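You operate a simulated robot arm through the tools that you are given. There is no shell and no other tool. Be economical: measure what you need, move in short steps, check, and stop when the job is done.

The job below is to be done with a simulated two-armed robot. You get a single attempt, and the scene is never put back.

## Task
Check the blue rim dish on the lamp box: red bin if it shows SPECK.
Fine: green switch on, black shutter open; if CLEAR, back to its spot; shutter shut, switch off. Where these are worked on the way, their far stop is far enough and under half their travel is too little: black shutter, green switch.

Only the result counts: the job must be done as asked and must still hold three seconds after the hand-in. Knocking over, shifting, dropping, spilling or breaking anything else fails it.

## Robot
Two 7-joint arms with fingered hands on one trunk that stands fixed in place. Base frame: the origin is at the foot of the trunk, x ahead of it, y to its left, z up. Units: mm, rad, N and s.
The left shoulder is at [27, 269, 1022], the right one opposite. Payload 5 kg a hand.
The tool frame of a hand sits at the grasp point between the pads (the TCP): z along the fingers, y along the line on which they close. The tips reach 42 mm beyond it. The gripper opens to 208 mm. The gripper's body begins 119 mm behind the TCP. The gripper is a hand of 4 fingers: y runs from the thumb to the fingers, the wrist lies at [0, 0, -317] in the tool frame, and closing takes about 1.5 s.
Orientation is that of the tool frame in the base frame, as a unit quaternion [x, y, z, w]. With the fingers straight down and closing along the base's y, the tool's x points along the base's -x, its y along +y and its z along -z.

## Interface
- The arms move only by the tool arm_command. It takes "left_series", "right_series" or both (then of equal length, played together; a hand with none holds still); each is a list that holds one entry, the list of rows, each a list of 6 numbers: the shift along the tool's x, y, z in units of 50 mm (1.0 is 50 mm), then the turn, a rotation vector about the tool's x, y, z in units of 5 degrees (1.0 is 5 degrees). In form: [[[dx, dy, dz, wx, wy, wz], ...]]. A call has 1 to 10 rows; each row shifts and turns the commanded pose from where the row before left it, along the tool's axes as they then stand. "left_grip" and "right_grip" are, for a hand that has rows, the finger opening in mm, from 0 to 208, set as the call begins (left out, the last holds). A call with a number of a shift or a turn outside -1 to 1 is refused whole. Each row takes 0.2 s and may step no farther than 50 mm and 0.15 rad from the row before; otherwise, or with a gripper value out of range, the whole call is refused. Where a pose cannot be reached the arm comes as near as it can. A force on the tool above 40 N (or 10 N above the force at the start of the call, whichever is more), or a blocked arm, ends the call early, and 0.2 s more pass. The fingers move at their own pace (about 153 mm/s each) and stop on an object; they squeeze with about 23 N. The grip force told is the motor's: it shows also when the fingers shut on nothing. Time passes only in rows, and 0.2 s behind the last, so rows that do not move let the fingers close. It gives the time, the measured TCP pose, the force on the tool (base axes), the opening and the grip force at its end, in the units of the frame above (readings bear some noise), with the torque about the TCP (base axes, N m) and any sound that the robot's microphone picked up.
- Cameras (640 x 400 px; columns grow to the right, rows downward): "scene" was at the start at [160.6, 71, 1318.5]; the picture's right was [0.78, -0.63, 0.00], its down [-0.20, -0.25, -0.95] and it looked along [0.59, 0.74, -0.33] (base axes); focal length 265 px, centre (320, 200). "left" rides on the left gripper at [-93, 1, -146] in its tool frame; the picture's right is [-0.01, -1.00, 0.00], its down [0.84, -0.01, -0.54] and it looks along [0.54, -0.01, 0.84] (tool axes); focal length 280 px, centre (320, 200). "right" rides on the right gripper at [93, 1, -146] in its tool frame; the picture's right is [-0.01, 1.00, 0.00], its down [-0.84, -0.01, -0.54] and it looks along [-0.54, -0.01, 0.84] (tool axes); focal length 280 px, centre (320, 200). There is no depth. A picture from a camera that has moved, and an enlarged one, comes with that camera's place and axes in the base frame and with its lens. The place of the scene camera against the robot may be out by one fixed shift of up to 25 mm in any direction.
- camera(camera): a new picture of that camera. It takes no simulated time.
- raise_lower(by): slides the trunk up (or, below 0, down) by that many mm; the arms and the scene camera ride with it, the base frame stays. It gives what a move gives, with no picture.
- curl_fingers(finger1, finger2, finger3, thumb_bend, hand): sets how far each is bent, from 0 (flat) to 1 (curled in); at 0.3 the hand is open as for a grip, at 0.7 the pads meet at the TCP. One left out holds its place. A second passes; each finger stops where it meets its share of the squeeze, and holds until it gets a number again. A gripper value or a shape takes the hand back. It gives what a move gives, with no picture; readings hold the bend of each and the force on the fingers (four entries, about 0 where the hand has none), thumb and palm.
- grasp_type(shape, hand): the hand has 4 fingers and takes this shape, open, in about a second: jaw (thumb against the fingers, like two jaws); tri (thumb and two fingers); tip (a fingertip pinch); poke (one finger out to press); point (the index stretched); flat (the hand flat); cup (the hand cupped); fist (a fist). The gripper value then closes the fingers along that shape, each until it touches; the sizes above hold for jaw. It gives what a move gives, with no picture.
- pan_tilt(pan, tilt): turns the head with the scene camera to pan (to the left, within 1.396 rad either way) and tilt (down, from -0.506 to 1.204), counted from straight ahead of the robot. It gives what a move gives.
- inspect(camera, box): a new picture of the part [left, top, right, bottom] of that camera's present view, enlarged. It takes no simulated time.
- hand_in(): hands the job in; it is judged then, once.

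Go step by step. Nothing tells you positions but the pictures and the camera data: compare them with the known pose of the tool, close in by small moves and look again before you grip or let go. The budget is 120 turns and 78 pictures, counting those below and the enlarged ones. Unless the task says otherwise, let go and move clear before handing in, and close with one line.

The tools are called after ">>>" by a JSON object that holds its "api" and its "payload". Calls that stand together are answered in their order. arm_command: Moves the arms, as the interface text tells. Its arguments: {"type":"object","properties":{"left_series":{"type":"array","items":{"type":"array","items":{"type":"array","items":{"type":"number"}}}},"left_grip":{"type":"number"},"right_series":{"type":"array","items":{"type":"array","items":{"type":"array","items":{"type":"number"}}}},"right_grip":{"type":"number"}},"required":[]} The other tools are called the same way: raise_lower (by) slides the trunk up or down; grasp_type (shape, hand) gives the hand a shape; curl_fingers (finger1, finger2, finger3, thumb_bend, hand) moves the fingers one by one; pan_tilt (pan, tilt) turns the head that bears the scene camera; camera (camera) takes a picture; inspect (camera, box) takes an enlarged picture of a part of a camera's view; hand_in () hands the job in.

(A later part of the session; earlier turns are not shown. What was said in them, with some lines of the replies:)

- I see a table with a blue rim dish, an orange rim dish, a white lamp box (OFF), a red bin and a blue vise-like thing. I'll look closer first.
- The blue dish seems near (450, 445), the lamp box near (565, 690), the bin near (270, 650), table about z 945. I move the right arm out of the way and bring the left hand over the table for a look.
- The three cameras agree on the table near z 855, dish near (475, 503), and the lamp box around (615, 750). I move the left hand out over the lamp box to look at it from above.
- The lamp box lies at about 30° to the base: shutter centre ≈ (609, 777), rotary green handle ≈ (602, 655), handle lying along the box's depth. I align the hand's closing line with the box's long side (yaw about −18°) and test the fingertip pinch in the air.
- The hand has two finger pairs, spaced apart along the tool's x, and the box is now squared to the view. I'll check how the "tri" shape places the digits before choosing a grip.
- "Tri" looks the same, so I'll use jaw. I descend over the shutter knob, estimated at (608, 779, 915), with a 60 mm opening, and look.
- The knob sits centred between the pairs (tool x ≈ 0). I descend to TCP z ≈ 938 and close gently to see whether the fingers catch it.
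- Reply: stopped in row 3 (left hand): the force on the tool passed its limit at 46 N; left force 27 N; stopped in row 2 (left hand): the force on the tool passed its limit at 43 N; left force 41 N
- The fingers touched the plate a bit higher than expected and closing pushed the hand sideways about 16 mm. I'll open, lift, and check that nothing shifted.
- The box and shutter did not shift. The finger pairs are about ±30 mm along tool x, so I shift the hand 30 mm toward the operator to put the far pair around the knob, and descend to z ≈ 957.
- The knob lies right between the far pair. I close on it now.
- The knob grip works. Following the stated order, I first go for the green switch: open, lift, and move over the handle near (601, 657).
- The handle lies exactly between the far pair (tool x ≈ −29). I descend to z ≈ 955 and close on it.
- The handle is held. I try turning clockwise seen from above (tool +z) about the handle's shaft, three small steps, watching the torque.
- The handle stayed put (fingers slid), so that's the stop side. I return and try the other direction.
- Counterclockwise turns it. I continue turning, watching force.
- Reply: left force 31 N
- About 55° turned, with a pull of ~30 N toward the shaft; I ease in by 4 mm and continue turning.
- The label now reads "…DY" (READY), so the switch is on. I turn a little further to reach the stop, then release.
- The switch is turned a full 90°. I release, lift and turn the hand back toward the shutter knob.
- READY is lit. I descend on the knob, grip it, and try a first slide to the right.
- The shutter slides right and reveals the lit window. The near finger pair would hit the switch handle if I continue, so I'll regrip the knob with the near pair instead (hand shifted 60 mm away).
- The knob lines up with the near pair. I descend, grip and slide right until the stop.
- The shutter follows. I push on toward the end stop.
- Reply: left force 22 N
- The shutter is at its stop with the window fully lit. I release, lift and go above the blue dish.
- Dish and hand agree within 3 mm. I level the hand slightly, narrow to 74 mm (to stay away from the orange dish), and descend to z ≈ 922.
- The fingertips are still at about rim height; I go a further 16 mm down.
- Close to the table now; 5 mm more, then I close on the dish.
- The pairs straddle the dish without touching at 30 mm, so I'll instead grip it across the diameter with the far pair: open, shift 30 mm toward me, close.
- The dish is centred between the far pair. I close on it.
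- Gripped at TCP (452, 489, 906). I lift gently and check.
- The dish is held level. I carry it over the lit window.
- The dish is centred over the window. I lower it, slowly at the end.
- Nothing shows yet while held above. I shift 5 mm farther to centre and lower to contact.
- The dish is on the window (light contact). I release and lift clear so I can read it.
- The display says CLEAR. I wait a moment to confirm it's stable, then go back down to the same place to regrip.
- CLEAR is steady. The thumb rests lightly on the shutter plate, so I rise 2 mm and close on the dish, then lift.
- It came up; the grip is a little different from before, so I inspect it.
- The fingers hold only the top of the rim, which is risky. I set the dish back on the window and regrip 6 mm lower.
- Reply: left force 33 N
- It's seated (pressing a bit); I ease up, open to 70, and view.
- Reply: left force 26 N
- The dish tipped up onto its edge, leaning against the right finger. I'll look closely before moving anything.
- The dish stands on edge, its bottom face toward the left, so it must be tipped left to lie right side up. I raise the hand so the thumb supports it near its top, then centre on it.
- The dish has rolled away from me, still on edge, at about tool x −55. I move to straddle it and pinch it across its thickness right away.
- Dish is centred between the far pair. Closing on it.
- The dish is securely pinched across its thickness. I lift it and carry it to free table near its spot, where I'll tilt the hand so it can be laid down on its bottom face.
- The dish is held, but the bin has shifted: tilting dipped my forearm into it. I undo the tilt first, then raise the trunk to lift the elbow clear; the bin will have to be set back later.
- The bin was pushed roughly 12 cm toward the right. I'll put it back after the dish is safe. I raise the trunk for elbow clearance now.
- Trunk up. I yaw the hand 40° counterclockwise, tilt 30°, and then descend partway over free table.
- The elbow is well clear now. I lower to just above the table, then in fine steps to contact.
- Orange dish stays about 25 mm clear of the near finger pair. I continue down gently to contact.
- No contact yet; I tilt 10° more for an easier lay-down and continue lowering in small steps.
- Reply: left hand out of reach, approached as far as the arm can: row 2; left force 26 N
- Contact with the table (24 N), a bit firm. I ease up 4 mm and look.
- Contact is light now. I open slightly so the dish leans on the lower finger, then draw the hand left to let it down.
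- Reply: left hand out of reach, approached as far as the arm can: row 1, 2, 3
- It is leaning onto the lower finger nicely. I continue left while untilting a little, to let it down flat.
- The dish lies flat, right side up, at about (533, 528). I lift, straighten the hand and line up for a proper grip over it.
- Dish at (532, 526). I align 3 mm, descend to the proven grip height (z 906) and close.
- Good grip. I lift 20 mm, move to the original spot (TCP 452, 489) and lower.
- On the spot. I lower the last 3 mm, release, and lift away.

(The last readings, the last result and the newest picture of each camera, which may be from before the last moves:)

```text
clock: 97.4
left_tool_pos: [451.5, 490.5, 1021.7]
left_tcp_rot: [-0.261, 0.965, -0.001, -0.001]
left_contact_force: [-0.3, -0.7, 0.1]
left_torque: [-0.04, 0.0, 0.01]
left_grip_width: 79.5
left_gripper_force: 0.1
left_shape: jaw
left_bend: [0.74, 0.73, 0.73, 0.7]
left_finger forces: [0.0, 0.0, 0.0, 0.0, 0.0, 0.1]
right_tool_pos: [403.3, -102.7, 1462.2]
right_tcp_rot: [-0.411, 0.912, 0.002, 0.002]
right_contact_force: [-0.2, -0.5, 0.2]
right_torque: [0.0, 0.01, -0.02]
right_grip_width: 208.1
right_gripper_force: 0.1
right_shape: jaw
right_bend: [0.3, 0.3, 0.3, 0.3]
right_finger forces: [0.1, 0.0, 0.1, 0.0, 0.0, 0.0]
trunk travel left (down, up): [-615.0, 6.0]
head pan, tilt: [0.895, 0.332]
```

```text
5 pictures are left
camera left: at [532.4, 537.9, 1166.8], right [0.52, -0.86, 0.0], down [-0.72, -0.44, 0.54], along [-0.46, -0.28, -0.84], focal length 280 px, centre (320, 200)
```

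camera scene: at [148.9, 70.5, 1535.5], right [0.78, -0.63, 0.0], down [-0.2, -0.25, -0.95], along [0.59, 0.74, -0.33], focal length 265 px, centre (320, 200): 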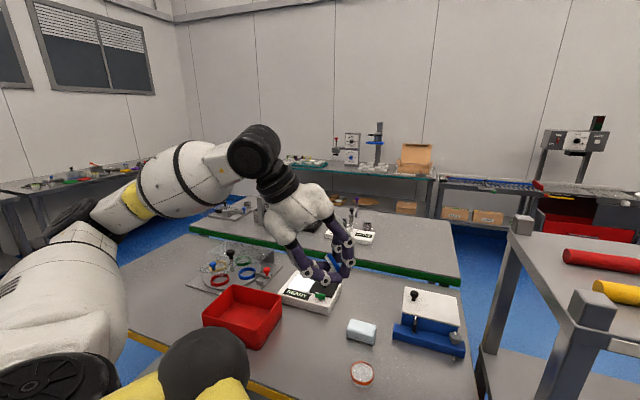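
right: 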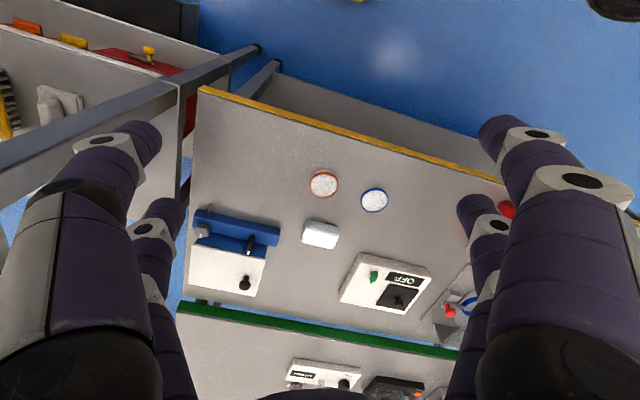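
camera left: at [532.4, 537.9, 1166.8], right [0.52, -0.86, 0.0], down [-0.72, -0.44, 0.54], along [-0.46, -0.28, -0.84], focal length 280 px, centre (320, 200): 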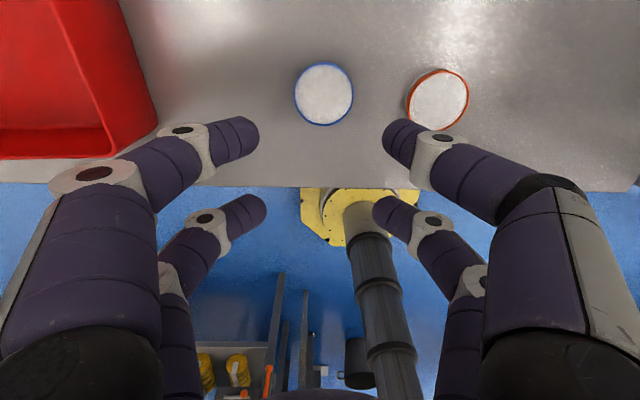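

The dish is back at (481, 503), right on its spot. The bin moved by about (+90, −75) without turning; I'll pinch its right wall and drag it back exactly that much. Moving above the wall.

>>> {"api": "arm_command", "payload": {"left_series": [[[-0.26, 0.744, 0, 0, 0, 0], [-0.26, 0.744, 0, 0, 0, 0], [-0.26, 0.744, 0, 0, 0, 0], [-0.26, 0.744, 0, 0, 0, 0], [-0.26, 0.744, 0, 0, 0, 0], [0, 0, 0, 0, 0, 0]]], "left_grip": 60}}

>>> {"api": "camera", "payload": {"camera": "left"}}

```text
clock: 98.8
left_tool_pos: [411.3, 684.6, 1022.1]
left_tcp_rot: [-0.262, 0.965, 0.0, -0.001]
left_contact_force: [0.8, -0.3, -0.4]
left_torque: [0.01, 0.04, -0.03]
left_grip_width: 59.9
left_gripper_force: 0.1
left_shape: jaw
left_bend: [0.73, 0.73, 0.73, 0.7]
left_finger forces: [0.0, 0.0, 0.1, 0.0, 0.0, 0.1]
right_tool_pos: [404.0, -103.0, 1461.3]
right_tcp_rot: [-0.41, 0.912, 0.004, 0.002]
right_contact_force: [0.1, 0.2, -0.5]
right_torque: [0.09, 0.11, -0.01]
right_grip_width: 207.8
right_gripper_force: 0.1
right_shape: jaw
right_bend: [0.3, 0.3, 0.3, 0.3]
right_finger forces: [0.0, 0.1, 0.1, 0.0, 0.0, 0.1]
trunk travel left (down, up): [-615.0, 6.0]
head pan, tilt: [0.895, 0.332]
```

```text
4 pictures are left
camera left: at [493.0, 731.9, 1168.0], right [0.52, -0.86, 0.0], down [-0.72, -0.44, 0.54], along [-0.46, -0.28, -0.84], focal length 280 px, centre (320, 200)
```

left: 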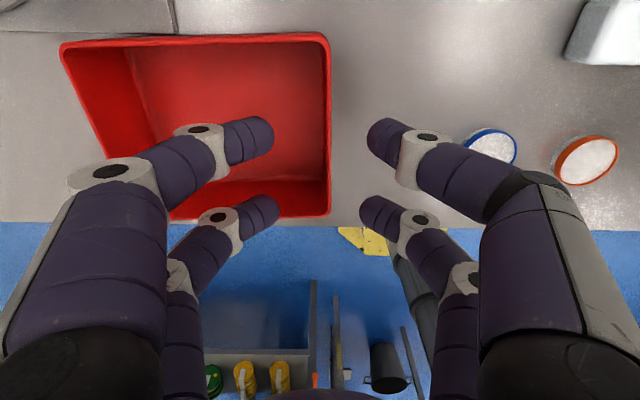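

The bin's right wall runs straight between the fingers, about 7 mm right of centre. I shift, descend over it, and pinch it.

>>> {"api": "arm_command", "payload": {"left_series": [[[0, -0.14, 0.3, 0, 0, 0], [0, 0, 0.5, 0, 0, 0], [0, 0, 0.4, 0, 0, 0], [0, 0, 0.28, 0, 0, 0], [0, 0, 0, 0, 0, 0]]]}}

>>> {"api": "arm_command", "payload": {"left_series": [[[0, 0, 0, 0, 0, 0], [0, 0, 0, 0, 0, 0], [0, 0, 0, 0, 0, 0], [0, 0, 0, 0, 0, 0]]], "left_grip": 0}}

```text
clock: 100.0
left_tool_pos: [415.0, 678.8, 946.3]
left_tcp_rot: [-0.262, 0.965, 0.0, 0.0]
left_contact_force: [-0.4, 0.1, -0.4]
left_torque: [0.02, 0.03, -0.01]
left_grip_width: 59.9
left_gripper_force: 0.0
left_shape: jaw
left_bend: [0.73, 0.73, 0.73, 0.7]
left_finger forces: [0.0, 0.1, 0.0, 0.0, 0.1, 0.0]
right_tool_pos: [404.6, -102.5, 1461.8]
right_tcp_rot: [-0.411, 0.912, 0.003, 0.002]
right_contact_force: [0.0, -0.1, -0.5]
right_torque: [-0.01, 0.01, 0.01]
right_grip_width: 207.7
right_gripper_force: 0.0
right_shape: jaw
right_bend: [0.3, 0.3, 0.3, 0.3]
right_finger forces: [0.1, 0.0, 0.0, 0.0, 0.0, 0.0]
trunk travel left (down, up): [-615.0, 6.0]
head pan, tilt: [0.895, 0.332]
```

```text
clock: 101.0
left_tool_pos: [414.1, 679.5, 946.9]
left_tcp_rot: [-0.261, 0.965, 0.0, 0.0]
left_contact_force: [0.3, 0.6, -0.5]
left_torque: [0.0, -0.03, 0.02]
left_grip_width: 0.0
left_gripper_force: 22.8
left_shape: jaw
left_bend: [0.7, 0.7, 0.7, 0.7]
left_finger forces: [20.4, 20.7, 20.2, 0.1, 20.6, 0.0]
right_tool_pos: [403.9, -102.1, 1463.8]
right_tcp_rot: [-0.41, 0.912, 0.003, 0.002]
right_contact_force: [-0.7, -0.1, -0.5]
right_torque: [-0.02, -0.02, -0.01]
right_grip_width: 207.7
right_gripper_force: 0.0
right_shape: jaw
right_bend: [0.3, 0.3, 0.3, 0.3]
right_finger forces: [0.0, 0.1, 0.1, 0.0, 0.0, 0.0]
trunk travel left (down, up): [-615.0, 6.0]
head pan, tilt: [0.895, 0.332]
```

All four fingers hold the wall. I drag the bin by (−92, +72) back toward its place.

>>> {"api": "arm_command", "payload": {"left_series": [[[0.072, 0.181, 0, 0, 0, 0], [0.143, 0.362, 0, 0, 0, 0], [0.143, 0.362, 0, 0, 0, 0], [0.143, 0.362, 0, 0, 0, 0], [0.143, 0.362, 0, 0, 0, 0], [0.143, 0.362, 0, 0, 0, 0], [0.072, 0.181, 0, 0, 0, 0], [0, 0, 0, 0, 0, 0]]]}}

```text
clock: 102.8
left_tool_pos: [324.1, 750.6, 945.8]
left_tcp_rot: [-0.262, 0.965, 0.001, -0.002]
left_contact_force: [-0.3, 0.3, 0.7]
left_torque: [0.04, -0.03, 0.0]
left_grip_width: 0.1
left_gripper_force: 23.3
left_shape: jaw
left_bend: [0.7, 0.7, 0.7, 0.7]
left_finger forces: [20.8, 20.9, 20.3, 0.0, 21.3, 0.1]
right_tool_pos: [404.3, -101.1, 1463.6]
right_tcp_rot: [-0.411, 0.912, 0.002, 0.002]
right_contact_force: [1.2, 0.0, -0.7]
right_torque: [0.0, 0.01, -0.02]
right_grip_width: 207.9
right_gripper_force: 0.2
right_shape: jaw
right_bend: [0.3, 0.3, 0.3, 0.3]
right_finger forces: [0.0, 0.0, 0.0, 0.0, 0.0, 0.1]
trunk travel left (down, up): [-615.0, 6.0]
head pan, tilt: [0.895, 0.332]
```

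Dragged. I release, lift, and go to the same hand pose (452, 489, 1004) from which I photographed the bin before it moved, for a direct comparison.

>>> {"api": "arm_command", "payload": {"left_series": [[[0, 0, 0, 0, 0, 0], [0, 0, 0, 0, 0, 0], [0, 0, -0.8, 0, 0, 0], [0, 0, -0.8, 0, 0, 0]]], "left_grip": 60}}

>>> {"api": "arm_command", "payload": {"left_series": [[[0.061, -0.83, 0, 0, 0, 0], [0.061, -0.83, 0, 0, 0, 0], [0.061, -0.83, 0, 0, 0, 0], [0.061, -0.83, 0, 0, 0, 0], [0.061, -0.83, 0, 0, 0, 0], [0.061, -0.83, 0, 0, 0, 0], [0.061, -0.83, 0.43, 0, 0, 0], [0, 0, 0, 0, 0, 0]]]}}

>>> {"api": "camera", "payload": {"camera": "left"}}

```text
clock: 103.8
left_tool_pos: [325.3, 747.6, 1028.3]
left_tcp_rot: [-0.262, 0.965, -0.001, -0.001]
left_contact_force: [-0.1, 0.5, 0.4]
left_torque: [-0.06, -0.01, -0.01]
left_grip_width: 59.6
left_gripper_force: 0.1
left_shape: jaw
left_bend: [0.73, 0.73, 0.74, 0.7]
left_finger forces: [0.0, 0.0, 0.1, 0.1, 0.1, 0.0]
right_tool_pos: [403.5, -104.5, 1462.8]
right_tcp_rot: [-0.41, 0.912, 0.002, 0.002]
right_contact_force: [0.0, -0.7, -0.8]
right_torque: [-0.04, -0.02, 0.01]
right_grip_width: 207.9
right_gripper_force: 0.1
right_shape: jaw
right_bend: [0.3, 0.3, 0.3, 0.3]
right_finger forces: [0.1, 0.0, 0.0, 0.0, 0.0, 0.0]
trunk travel left (down, up): [-615.0, 6.0]
head pan, tilt: [0.895, 0.332]
```

```text
clock: 105.6
left_tool_pos: [454.9, 485.7, 1005.3]
left_tcp_rot: [-0.262, 0.965, -0.001, 0.0]
left_contact_force: [-0.7, 1.2, 0.3]
left_torque: [-0.14, -0.08, -0.01]
left_grip_width: 59.6
left_gripper_force: 0.1
left_shape: jaw
left_bend: [0.73, 0.73, 0.73, 0.7]
left_finger forces: [0.1, 0.0, 0.1, 0.0, 0.0, 0.0]
right_tool_pos: [403.9, -101.3, 1463.2]
right_tcp_rot: [-0.411, 0.911, 0.003, 0.001]
right_contact_force: [-0.3, 0.4, 0.5]
right_torque: [-0.17, -0.04, 0.0]
right_grip_width: 208.2
right_gripper_force: 0.1
right_shape: jaw
right_bend: [0.3, 0.3, 0.3, 0.3]
right_finger forces: [0.0, 0.1, 0.0, 0.0, 0.0, 0.1]
trunk travel left (down, up): [-615.0, 6.0]
head pan, tilt: [0.895, 0.332]
```

```text
3 pictures are left
camera left: at [535.1, 533.0, 1150.3], right [0.52, -0.86, 0.0], down [-0.72, -0.44, 0.54], along [-0.46, -0.28, -0.84], focal length 280 px, centre (320, 200)
```

left: 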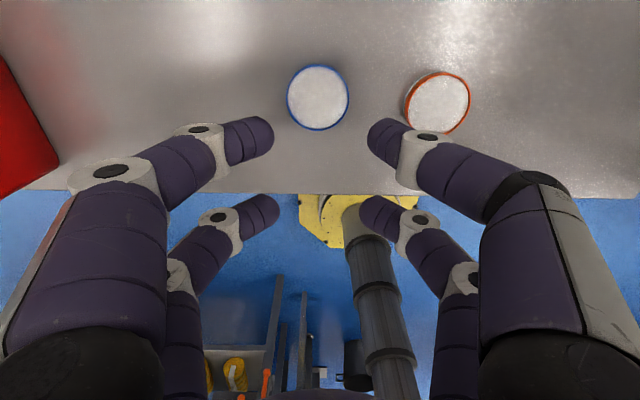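

The bin is back to within a few mm of its old place (pixel comparison with the fixed orange dish). Next: close the shutter. I move above its knob, expected at (654, 700), with the near pair.

>>> {"api": "arm_command", "payload": {"left_series": [[[-0.775, 0.213, 0, 0, 0, 0], [-0.775, 0.213, 0, 0, 0, 0], [-0.775, 0.213, 0, 0, 0, 0], [-0.775, 0.213, 0, 0, 0, 0], [-0.775, 0.213, 0, 0, 0, 0], [-0.775, 0.213, 0, 0, 0, 0], [-0.775, 0.213, 0, 0, 0, 0], [-0.775, 0.213, 0, 0, 0, 0], [0, 0, 0, 0, 0, 0]]], "left_grip": 60}}

>>> {"api": "camera", "payload": {"camera": "left"}}

```text
clock: 107.6
left_tool_pos: [677.3, 718.3, 1007.7]
left_tcp_rot: [-0.261, 0.965, -0.001, 0.001]
left_contact_force: [0.4, 0.2, 0.0]
left_torque: [0.01, -0.08, 0.01]
left_grip_width: 60.0
left_gripper_force: 0.0
left_shape: jaw
left_bend: [0.73, 0.73, 0.73, 0.7]
left_finger forces: [0.1, 0.0, 0.1, 0.0, 0.0, 0.1]
right_tool_pos: [403.5, -103.0, 1463.5]
right_tcp_rot: [-0.411, 0.912, 0.003, 0.002]
right_contact_force: [-0.2, -0.8, -0.1]
right_torque: [0.05, -0.06, -0.01]
right_grip_width: 207.8
right_gripper_force: 0.0
right_shape: jaw
right_bend: [0.3, 0.3, 0.3, 0.3]
right_finger forces: [0.1, 0.0, 0.0, 0.0, 0.0, 0.0]
trunk travel left (down, up): [-615.0, 6.0]
head pan, tilt: [0.895, 0.332]
```

```text
2 pictures are left
camera left: at [758.2, 765.1, 1152.4], right [0.52, -0.86, 0.0], down [-0.72, -0.43, 0.54], along [-0.46, -0.28, -0.84], focal length 280 px, centre (320, 200)
```

left: 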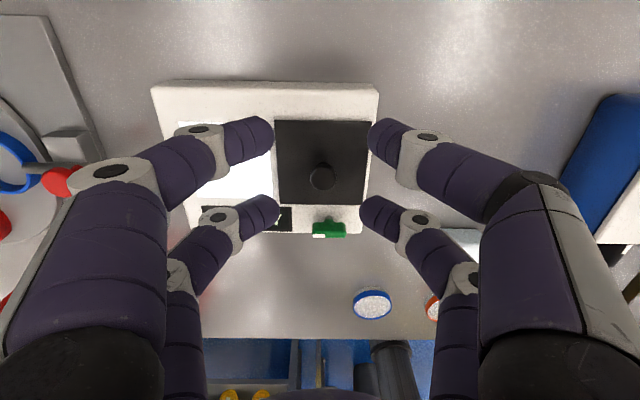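

The knob is right between the near pair. I descend, close, and slide it left to the closed stop.

>>> {"api": "arm_command", "payload": {"left_series": [[[0, 0, 0.5, 0, 0, 0], [0, 0, 0.54, 0, 0, 0], [0, 0, 0, 0, 0, 0]]], "left_grip": 50}}

>>> {"api": "arm_command", "payload": {"left_series": [[[0, 0, 0, 0, 0, 0], [0, 0, 0, 0, 0, 0], [0, 0, 0, 0, 0, 0], [0, 0.25, 0, 0, 0, 0], [0, 0.25, 0, 0, 0, 0], [0, 0.25, 0, 0, 0, 0], [0, 0.25, 0, 0, 0, 0], [0, 0, 0, 0, 0, 0]]], "left_grip": 10}}

>>> {"api": "arm_command", "payload": {"left_series": [[[0, 0.25, 0, 0, 0, 0], [0, 0.25, 0, 0, 0, 0], [0, 0.2, 0, 0, 0, 0], [0, 0.1, 0, 0, 0, 0], [0, 0.08, 0, 0, 0, 0], [0, 0, 0, 0, 0, 0]]]}}

```text
clock: 108.4
left_tool_pos: [678.5, 717.2, 953.3]
left_tcp_rot: [-0.262, 0.965, 0.001, 0.001]
left_contact_force: [-0.7, -0.6, 0.8]
left_torque: [-0.01, -0.02, 0.03]
left_grip_width: 50.7
left_gripper_force: 0.0
left_shape: jaw
left_bend: [0.73, 0.73, 0.73, 0.7]
left_finger forces: [0.1, 0.1, 0.0, 0.0, 0.0, 0.0]
right_tool_pos: [402.6, -103.2, 1462.8]
right_tcp_rot: [-0.411, 0.912, 0.003, 0.003]
right_contact_force: [0.0, -1.0, -0.9]
right_torque: [0.01, -0.05, 0.01]
right_grip_width: 207.9
right_gripper_force: 0.1
right_shape: jaw
right_bend: [0.3, 0.3, 0.3, 0.3]
right_finger forces: [0.0, 0.0, 0.1, 0.1, 0.0, 0.1]
trunk travel left (down, up): [-615.0, 6.0]
head pan, tilt: [0.895, 0.332]
```

```text
clock: 110.2
left_tool_pos: [652.0, 761.5, 954.1]
left_tcp_rot: [-0.261, 0.965, 0.0, 0.0]
left_contact_force: [1.7, 0.3, 0.9]
left_torque: [-0.01, -0.04, 0.01]
left_grip_width: 11.0
left_gripper_force: 0.1
left_shape: jaw
left_bend: [0.71, 0.64, 0.64, 0.7]
left_finger forces: [0.0, 2.6, 2.8, 0.0, 0.0, 0.0]
right_tool_pos: [404.7, -103.0, 1463.7]
right_tcp_rot: [-0.411, 0.912, 0.003, 0.002]
right_contact_force: [0.4, -0.2, 0.0]
right_torque: [0.04, 0.0, 0.02]
right_grip_width: 207.9
right_gripper_force: 0.1
right_shape: jaw
right_bend: [0.3, 0.3, 0.3, 0.3]
right_finger forces: [0.0, 0.1, 0.1, 0.1, 0.0, 0.0]
trunk travel left (down, up): [-615.0, 6.0]
head pan, tilt: [0.895, 0.332]
```

```text
clock: 111.6
left_tool_pos: [630.7, 799.3, 953.8]
left_tcp_rot: [-0.261, 0.965, -0.001, -0.001]
left_contact_force: [3.1, -5.7, 2.3]
left_torque: [-0.26, -0.06, 0.24]
left_grip_width: 11.0
left_gripper_force: 0.0
left_shape: jaw
left_bend: [0.71, 0.71, 0.63, 0.7]
left_finger forces: [0.0, 0.4, 6.4, 0.0, 0.0, 0.0]
right_tool_pos: [404.0, -103.2, 1462.3]
right_tcp_rot: [-0.411, 0.912, 0.003, 0.003]
right_contact_force: [1.0, -1.0, -0.1]
right_torque: [0.03, -0.03, 0.01]
right_grip_width: 207.6
right_gripper_force: 0.1
right_shape: jaw
right_bend: [0.3, 0.3, 0.3, 0.3]
right_finger forces: [0.0, 0.0, 0.1, 0.0, 0.0, 0.1]
trunk travel left (down, up): [-615.0, 6.0]
head pan, tilt: [0.895, 0.332]
```

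Force is building at the closed stop (knob past its original position). One more small push to be sure, then release and lift.

>>> {"api": "arm_command", "payload": {"left_series": [[[0, 0.1, 0, 0, 0, 0], [0, 0.06, 0, 0, 0, 0], [0, 0, 0, 0, 0, 0]]]}}

>>> {"api": "arm_command", "payload": {"left_series": [[[0, -0.22, 0, 0, 0, 0], [0, 0, 0, 0, 0, 0], [0, 0, 0, 0, 0, 0], [0, 0, -0.7, 0, 0, 0], [0, 0, -0.6, 0, 0, 0], [0, 0, 0, 0, 0, 0]]], "left_grip": 50}}

```text
clock: 112.4
left_tool_pos: [627.0, 805.5, 954.9]
left_tcp_rot: [-0.261, 0.965, -0.001, 0.0]
left_contact_force: [5.9, -11.3, 6.6]
left_torque: [-0.64, -0.1, 0.3]
left_grip_width: 11.8
left_gripper_force: 0.0
left_shape: jaw
left_bend: [0.71, 0.71, 0.59, 0.7]
left_finger forces: [0.0, 0.1, 11.7, 0.1, 0.0, 0.0]
right_tool_pos: [404.2, -103.7, 1463.1]
right_tcp_rot: [-0.411, 0.912, 0.003, 0.003]
right_contact_force: [-0.8, 0.4, 0.2]
right_torque: [0.01, 0.01, 0.04]
right_grip_width: 207.8
right_gripper_force: 0.1
right_shape: jaw
right_bend: [0.3, 0.3, 0.3, 0.3]
right_finger forces: [0.1, 0.1, 0.1, 0.0, 0.1, 0.0]
trunk travel left (down, up): [-615.0, 6.0]
head pan, tilt: [0.895, 0.332]
```

```text
clock: 113.8
left_tool_pos: [632.9, 796.2, 1017.3]
left_tcp_rot: [-0.261, 0.965, 0.0, -0.001]
left_contact_force: [0.1, -0.4, 0.6]
left_torque: [0.01, 0.0, 0.0]
left_grip_width: 49.4
left_gripper_force: 0.1
left_shape: jaw
left_bend: [0.73, 0.73, 0.73, 0.7]
left_finger forces: [0.0, 0.0, 0.1, 0.0, 0.0, 0.0]
right_tool_pos: [404.1, -102.1, 1462.6]
right_tcp_rot: [-0.411, 0.912, 0.003, 0.001]
right_contact_force: [-1.3, 0.2, 0.0]
right_torque: [0.0, -0.03, 0.03]
right_grip_width: 207.9
right_gripper_force: 0.0
right_shape: jaw
right_bend: [0.3, 0.3, 0.3, 0.3]
right_finger forces: [0.0, 0.0, 0.1, 0.0, 0.1, 0.1]
trunk travel left (down, up): [-615.0, 6.0]
head pan, tilt: [0.895, 0.332]
```

Shutter shut. Now the switch: I turn the hand 90° counterclockwise above and go to the pose where I let go of the handle (622.6, 633.4).

>>> {"api": "arm_command", "payload": {"left_series": [[[0, 0, -0.2, 0, 0, -1], [0, 0, 0, 0, 0, -1], [0, 0, 0, 0, 0, -1], [0, 0, 0, 0, 0, -1], [0, 0, 0, 0, 0, -1], [0, 0, 0, 0, 0, -1], [0, 0, 0, 0, 0, -1], [0, 0, 0, 0, 0, -1], [0, 0, 0, 0, 0, -1]]], "left_grip": 60}}

>>> {"api": "arm_command", "payload": {"left_series": [[[0, 0, 0, 0, 0, -1], [0, 0, 0, 0, 0, -1], [0, 0, 0, 0, 0, -1], [0, 0, 0, 0, 0, -1], [0, 0, 0, 0, 0, -1], [0, 0, 0, 0, 0, -1], [0, 0, 0, 0, 0, -1], [0, 0, 0, 0, 0, -1], [0, 0, 0, 0, 0, -1]]]}}

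>>> {"api": "arm_command", "payload": {"left_series": [[[0.677, 0.457, 0, 0, 0, 0], [0.677, 0.457, 0, 0, 0, 0], [0.677, 0.457, 0, 0, 0, 0], [0.677, 0.457, 0, 0, 0, 0], [0, 0, 0, 0, 0, 0]]]}}

```text
clock: 115.8
left_tool_pos: [633.6, 796.7, 1028.1]
left_tcp_rot: [-0.611, 0.791, 0.0, -0.002]
left_contact_force: [-0.1, 0.7, 0.3]
left_torque: [0.02, -0.02, -0.02]
left_grip_width: 59.4
left_gripper_force: 0.0
left_shape: jaw
left_bend: [0.73, 0.73, 0.73, 0.7]
left_finger forces: [0.0, 0.0, 0.0, 0.0, 0.1, 0.1]
right_tool_pos: [404.8, -102.3, 1463.2]
right_tcp_rot: [-0.411, 0.912, 0.003, 0.002]
right_contact_force: [0.2, -0.6, -0.2]
right_torque: [-0.02, -0.02, -0.01]
right_grip_width: 207.9
right_gripper_force: 0.3
right_shape: jaw
right_bend: [0.3, 0.3, 0.3, 0.3]
right_finger forces: [0.1, 0.1, 0.1, 0.0, 0.1, 0.1]
trunk travel left (down, up): [-615.0, 6.0]
head pan, tilt: [0.895, 0.332]
```

```text
clock: 117.8
left_tool_pos: [633.1, 796.8, 1028.1]
left_tcp_rot: [0.868, -0.497, 0.0, 0.001]
left_contact_force: [0.1, -0.4, 0.7]
left_torque: [-0.01, 0.0, 0.0]
left_grip_width: 59.3
left_gripper_force: 0.1
left_shape: jaw
left_bend: [0.73, 0.73, 0.73, 0.7]
left_finger forces: [0.1, 0.1, 0.1, 0.0, 0.0, 0.1]
right_tool_pos: [405.7, -102.1, 1462.7]
right_tcp_rot: [-0.41, 0.912, 0.003, 0.003]
right_contact_force: [0.0, 0.0, 0.2]
right_torque: [-0.01, -0.04, -0.02]
right_grip_width: 207.8
right_gripper_force: 0.1
right_shape: jaw
right_bend: [0.3, 0.3, 0.3, 0.3]
right_finger forces: [0.1, 0.0, 0.0, 0.1, 0.0, 0.1]
trunk travel left (down, up): [-615.0, 6.0]
head pan, tilt: [0.895, 0.332]
```

```text
clock: 119.0
left_tool_pos: [619.5, 634.3, 1027.5]
left_tcp_rot: [0.868, -0.496, 0.0, 0.001]
left_contact_force: [-0.8, 0.3, -0.9]
left_torque: [-0.11, -0.01, -0.01]
left_grip_width: 59.9
left_gripper_force: 0.1
left_shape: jaw
left_bend: [0.73, 0.73, 0.73, 0.7]
left_finger forces: [0.0, 0.1, 0.0, 0.0, 0.1, 0.0]
right_tool_pos: [404.7, -101.1, 1462.7]
right_tcp_rot: [-0.412, 0.911, 0.003, 0.002]
right_contact_force: [0.1, 0.6, 0.4]
right_torque: [-0.1, 0.02, 0.03]
right_grip_width: 208.1
right_gripper_force: 0.0
right_shape: jaw
right_bend: [0.3, 0.3, 0.3, 0.3]
right_finger forces: [0.1, 0.0, 0.1, 0.0, 0.0, 0.1]
trunk travel left (down, up): [-615.0, 6.0]
head pan, tilt: [0.895, 0.332]
```

I fine-tune, descend on the handle and close.

>>> {"api": "arm_command", "payload": {"left_series": [[[0.046, -0.044, 0.45, 0, 0, 0], [0, 0, 0.5, 0, 0, 0], [0, 0, 0.48, 0, 0, 0], [0, 0, 0, 0, 0, 0]]]}}

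>>> {"api": "arm_command", "payload": {"left_series": [[[0, 0, 0, 0, 0, 0], [0, 0, 0, 0, 0, 0], [0, 0, 0, 0, 0, 0], [0, 0, 0, 0, 0, 0]]], "left_grip": 0}}

```text
clock: 120.0
left_tool_pos: [624.6, 631.9, 957.6]
left_tcp_rot: [0.867, -0.498, 0.0, 0.0]
left_contact_force: [-0.7, -0.9, 0.1]
left_torque: [0.03, -0.05, 0.02]
left_grip_width: 59.7
left_gripper_force: 0.2
left_shape: jaw
left_bend: [0.73, 0.73, 0.73, 0.7]
left_finger forces: [0.0, 0.0, 0.0, 0.0, 0.0, 0.0]
right_tool_pos: [403.4, -104.4, 1462.8]
right_tcp_rot: [-0.411, 0.912, 0.003, 0.003]
right_contact_force: [-0.2, -0.7, 0.2]
right_torque: [0.06, -0.11, 0.0]
right_grip_width: 208.1
right_gripper_force: 0.0
right_shape: jaw
right_bend: [0.3, 0.3, 0.3, 0.3]
right_finger forces: [0.0, 0.1, 0.0, 0.0, 0.0, 0.0]
trunk travel left (down, up): [-615.0, 6.0]
head pan, tilt: [0.895, 0.332]
```

```text
clock: 121.0
left_tool_pos: [624.4, 631.1, 956.4]
left_tcp_rot: [0.867, -0.498, 0.0, 0.001]
left_contact_force: [1.0, 0.9, -5.1]
left_torque: [-0.09, -0.12, -0.04]
left_grip_width: 0.1
left_gripper_force: 23.0
left_shape: jaw
left_bend: [0.72, 0.7, 0.7, 0.7]
left_finger forces: [19.5, 0.1, 0.1, 0.1, 20.8, 0.0]
right_tool_pos: [404.1, -102.2, 1462.8]
right_tcp_rot: [-0.411, 0.912, 0.002, 0.002]
right_contact_force: [-0.5, 0.0, -0.5]
right_torque: [0.01, 0.02, -0.01]
right_grip_width: 207.8
right_gripper_force: 0.1
right_shape: jaw
right_bend: [0.3, 0.3, 0.3, 0.3]
right_finger forces: [0.0, 0.0, 0.1, 0.0, 0.1, 0.0]
trunk travel left (down, up): [-615.0, 6.0]
head pan, tilt: [0.895, 0.332]
```

Same force signature as the first grip on the handle. I turn it back clockwise.

>>> {"api": "arm_command", "payload": {"left_series": [[[0, 0.06, 0, 0, 0, 1], [0, 0.06, 0, 0, 0, 1], [0, 0.06, 0, 0, 0, 1], [0.02, 0.06, 0, 0, 0, 1], [0.02, 0.06, 0, 0, 0, 1], [0.02, 0.06, 0, 0, 0, 1], [0.02, 0.06, 0, 0, 0, 1], [0, 0, 0, 0, 0, 0]]]}}

>>> {"api": "arm_command", "payload": {"left_series": [[[0, 0.06, 0, 0, 0, 1], [0, 0.06, 0, 0, 0, 1], [0, 0.06, 0, 0, 0, 1], [0, 0.06, 0, 0, 0, 1], [0, 0.06, 0, 0, 0, 1], [0, 0.06, 0, 0, 0, 1], [0, 0, 0, 0, 0, 0]]]}}

>>> {"api": "arm_command", "payload": {"left_series": [[[0, 0.06, 0, 0, 0, 1], [0, 0.06, 0, 0, 0, 1], [0, 0.06, 0, 0, 0, 1], [0, 0.06, 0, 0, 0, 1], [0, 0.06, 0, 0, 0, 1], [0, 0.06, 0, 0, 0, 1], [0, 0, 0, 0, 0, 0]]]}}

```text
clock: 122.8
left_tool_pos: [606.2, 623.8, 956.5]
left_tcp_rot: [-0.677, 0.736, 0.001, 0.001]
left_contact_force: [0.0, 0.2, -4.3]
left_torque: [-0.08, -0.04, -0.06]
left_grip_width: 0.0
left_gripper_force: 22.7
left_shape: jaw
left_bend: [0.72, 0.7, 0.7, 0.7]
left_finger forces: [20.1, 0.0, 0.0, 0.0, 20.9, 0.1]
right_tool_pos: [404.7, -101.8, 1463.0]
right_tcp_rot: [-0.41, 0.912, 0.003, 0.001]
right_contact_force: [0.2, 0.4, 0.6]
right_torque: [0.0, 0.02, 0.03]
right_grip_width: 207.8
right_gripper_force: 0.0
right_shape: jaw
right_bend: [0.3, 0.3, 0.3, 0.3]
right_finger forces: [0.1, 0.0, 0.0, 0.0, 0.1, 0.0]
trunk travel left (down, up): [-615.0, 6.0]
head pan, tilt: [0.895, 0.332]
```

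```text
clock: 124.4
left_tool_pos: [587.1, 627.8, 956.6]
left_tcp_rot: [-0.464, 0.886, 0.0, -0.001]
left_contact_force: [-16.3, -16.1, -9.4]
left_torque: [-0.72, 0.58, 0.34]
left_grip_width: 0.1
left_gripper_force: 22.7
left_shape: jaw
left_bend: [0.71, 0.7, 0.7, 0.7]
left_finger forces: [23.0, 0.0, 0.0, 0.0, 17.4, 0.0]
right_tool_pos: [403.7, -103.9, 1462.3]
right_tcp_rot: [-0.411, 0.912, 0.003, 0.003]
right_contact_force: [0.3, 0.0, 0.7]
right_torque: [0.0, -0.03, -0.01]
right_grip_width: 207.8
right_gripper_force: 0.0
right_shape: jaw
right_bend: [0.3, 0.3, 0.3, 0.3]
right_finger forces: [0.1, 0.0, 0.0, 0.0, 0.0, 0.0]
trunk travel left (down, up): [-615.0, 6.0]
head pan, tilt: [0.895, 0.332]
```

```text
clock: 126.0
left_tool_pos: [575.6, 641.8, 957.1]
left_tcp_rot: [-0.219, 0.976, 0.0, 0.0]
left_contact_force: [-21.5, -13.6, -4.8]
left_torque: [-0.49, 0.76, 0.22]
left_grip_width: 0.0
left_gripper_force: 22.9
left_shape: jaw
left_bend: [0.71, 0.7, 0.7, 0.7]
left_finger forces: [20.7, 0.1, 0.0, 0.0, 21.5, 0.1]
right_tool_pos: [402.0, -103.2, 1463.1]
right_tcp_rot: [-0.41, 0.912, 0.003, 0.003]
right_contact_force: [0.4, 0.1, -0.1]
right_torque: [0.03, 0.01, -0.02]
right_grip_width: 207.7
right_gripper_force: 0.0
right_shape: jaw
right_bend: [0.3, 0.3, 0.3, 0.3]
right_finger forces: [0.0, 0.0, 0.0, 0.0, 0.1, 0.0]
trunk travel left (down, up): [-615.0, 6.0]
head pan, tilt: [0.895, 0.332]
```

I should be at about the OFF orientation; I check label and handle.

>>> {"api": "inspect", "payload": {"camera": "left", "box": [60, 0, 420, 225]}}

```text
1.78 times, centred on (240, 112) of left
camera zoom: at [659.4, 681.0, 1103.3], right [0.44, -0.9, 0.0], down [-0.76, -0.37, 0.54], along [-0.48, -0.24, -0.84], focal length 498 px, centre (462, 356)
```

zoom: 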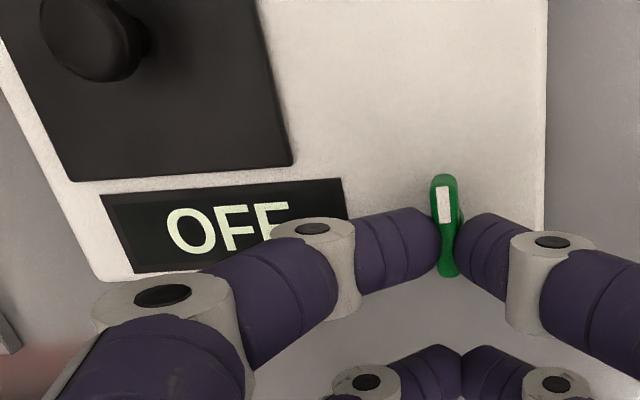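

OFF is shown, the shutter is closed and the handle is at its stop. I release and lift well clear.

>>> {"api": "arm_command", "payload": {"left_series": [[[0, 0, 0, 0, 0, 0], [0, 0, 0, 0, 0, 0], [0, 0, -0.6, 0, 0, 0], [0, 0, -0.9, 0, 0, 0], [0, 0, -0.9, 0, 0, 0], [0, 0, -0.9, 0, 0, 0], [0, 0, 0, 0, 0, 0]]], "left_grip": 50}}

>>> {"api": "camera", "payload": {"camera": "left"}}

```text
clock: 127.6
left_tool_pos: [576.4, 642.3, 1122.6]
left_tcp_rot: [-0.219, 0.976, -0.001, -0.001]
left_contact_force: [0.3, 0.1, -0.6]
left_torque: [-0.08, 0.06, -0.01]
left_grip_width: 49.3
left_gripper_force: 0.0
left_shape: jaw
left_bend: [0.73, 0.73, 0.73, 0.7]
left_finger forces: [0.0, 0.1, 0.0, 0.0, 0.0, 0.0]
right_tool_pos: [404.7, -101.2, 1462.8]
right_tcp_rot: [-0.411, 0.912, 0.003, 0.001]
right_contact_force: [1.2, 1.3, 0.4]
right_torque: [-0.1, 0.06, -0.03]
right_grip_width: 208.0
right_gripper_force: 0.1
right_shape: jaw
right_bend: [0.3, 0.3, 0.3, 0.3]
right_finger forces: [0.1, 0.0, 0.1, 0.0, 0.0, 0.0]
trunk travel left (down, up): [-615.0, 6.0]
head pan, tilt: [0.895, 0.332]
```

```text
0 pictures are left
camera left: at [661.4, 683.1, 1267.8], right [0.44, -0.9, 0.0], down [-0.76, -0.37, 0.54], along [-0.48, -0.24, -0.84], focal length 280 px, centre (320, 200)
```

left: 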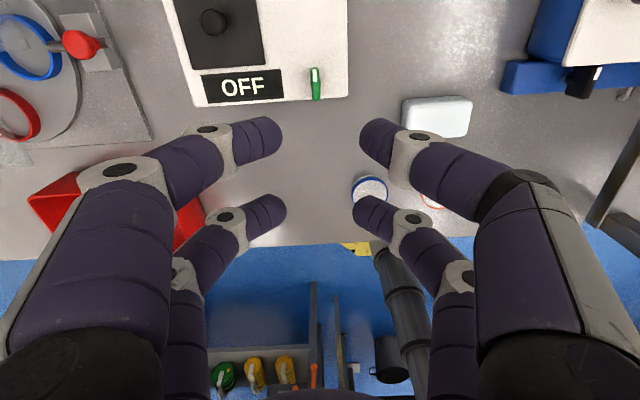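

The display shows OFF, the shutter is closed, the blue dish is on its spot, the bin is back near its place, and the hand is clear. I hand in.

>>> {"api": "hand_in", "payload": {}}

```text
The job is handed in.
```

The blue dish read CLEAR and is back on its spot, with the shutter shut and the switch off. But the job did not go cleanly: my forearm pushed the red bin about 12 cm while I was handling the dish. I dragged the bin back to within about 5 mm, judged from the wrist camera pictures. The dish also tipped onto its edge once on the lamp box, and I had to lay it flat again before returning it.
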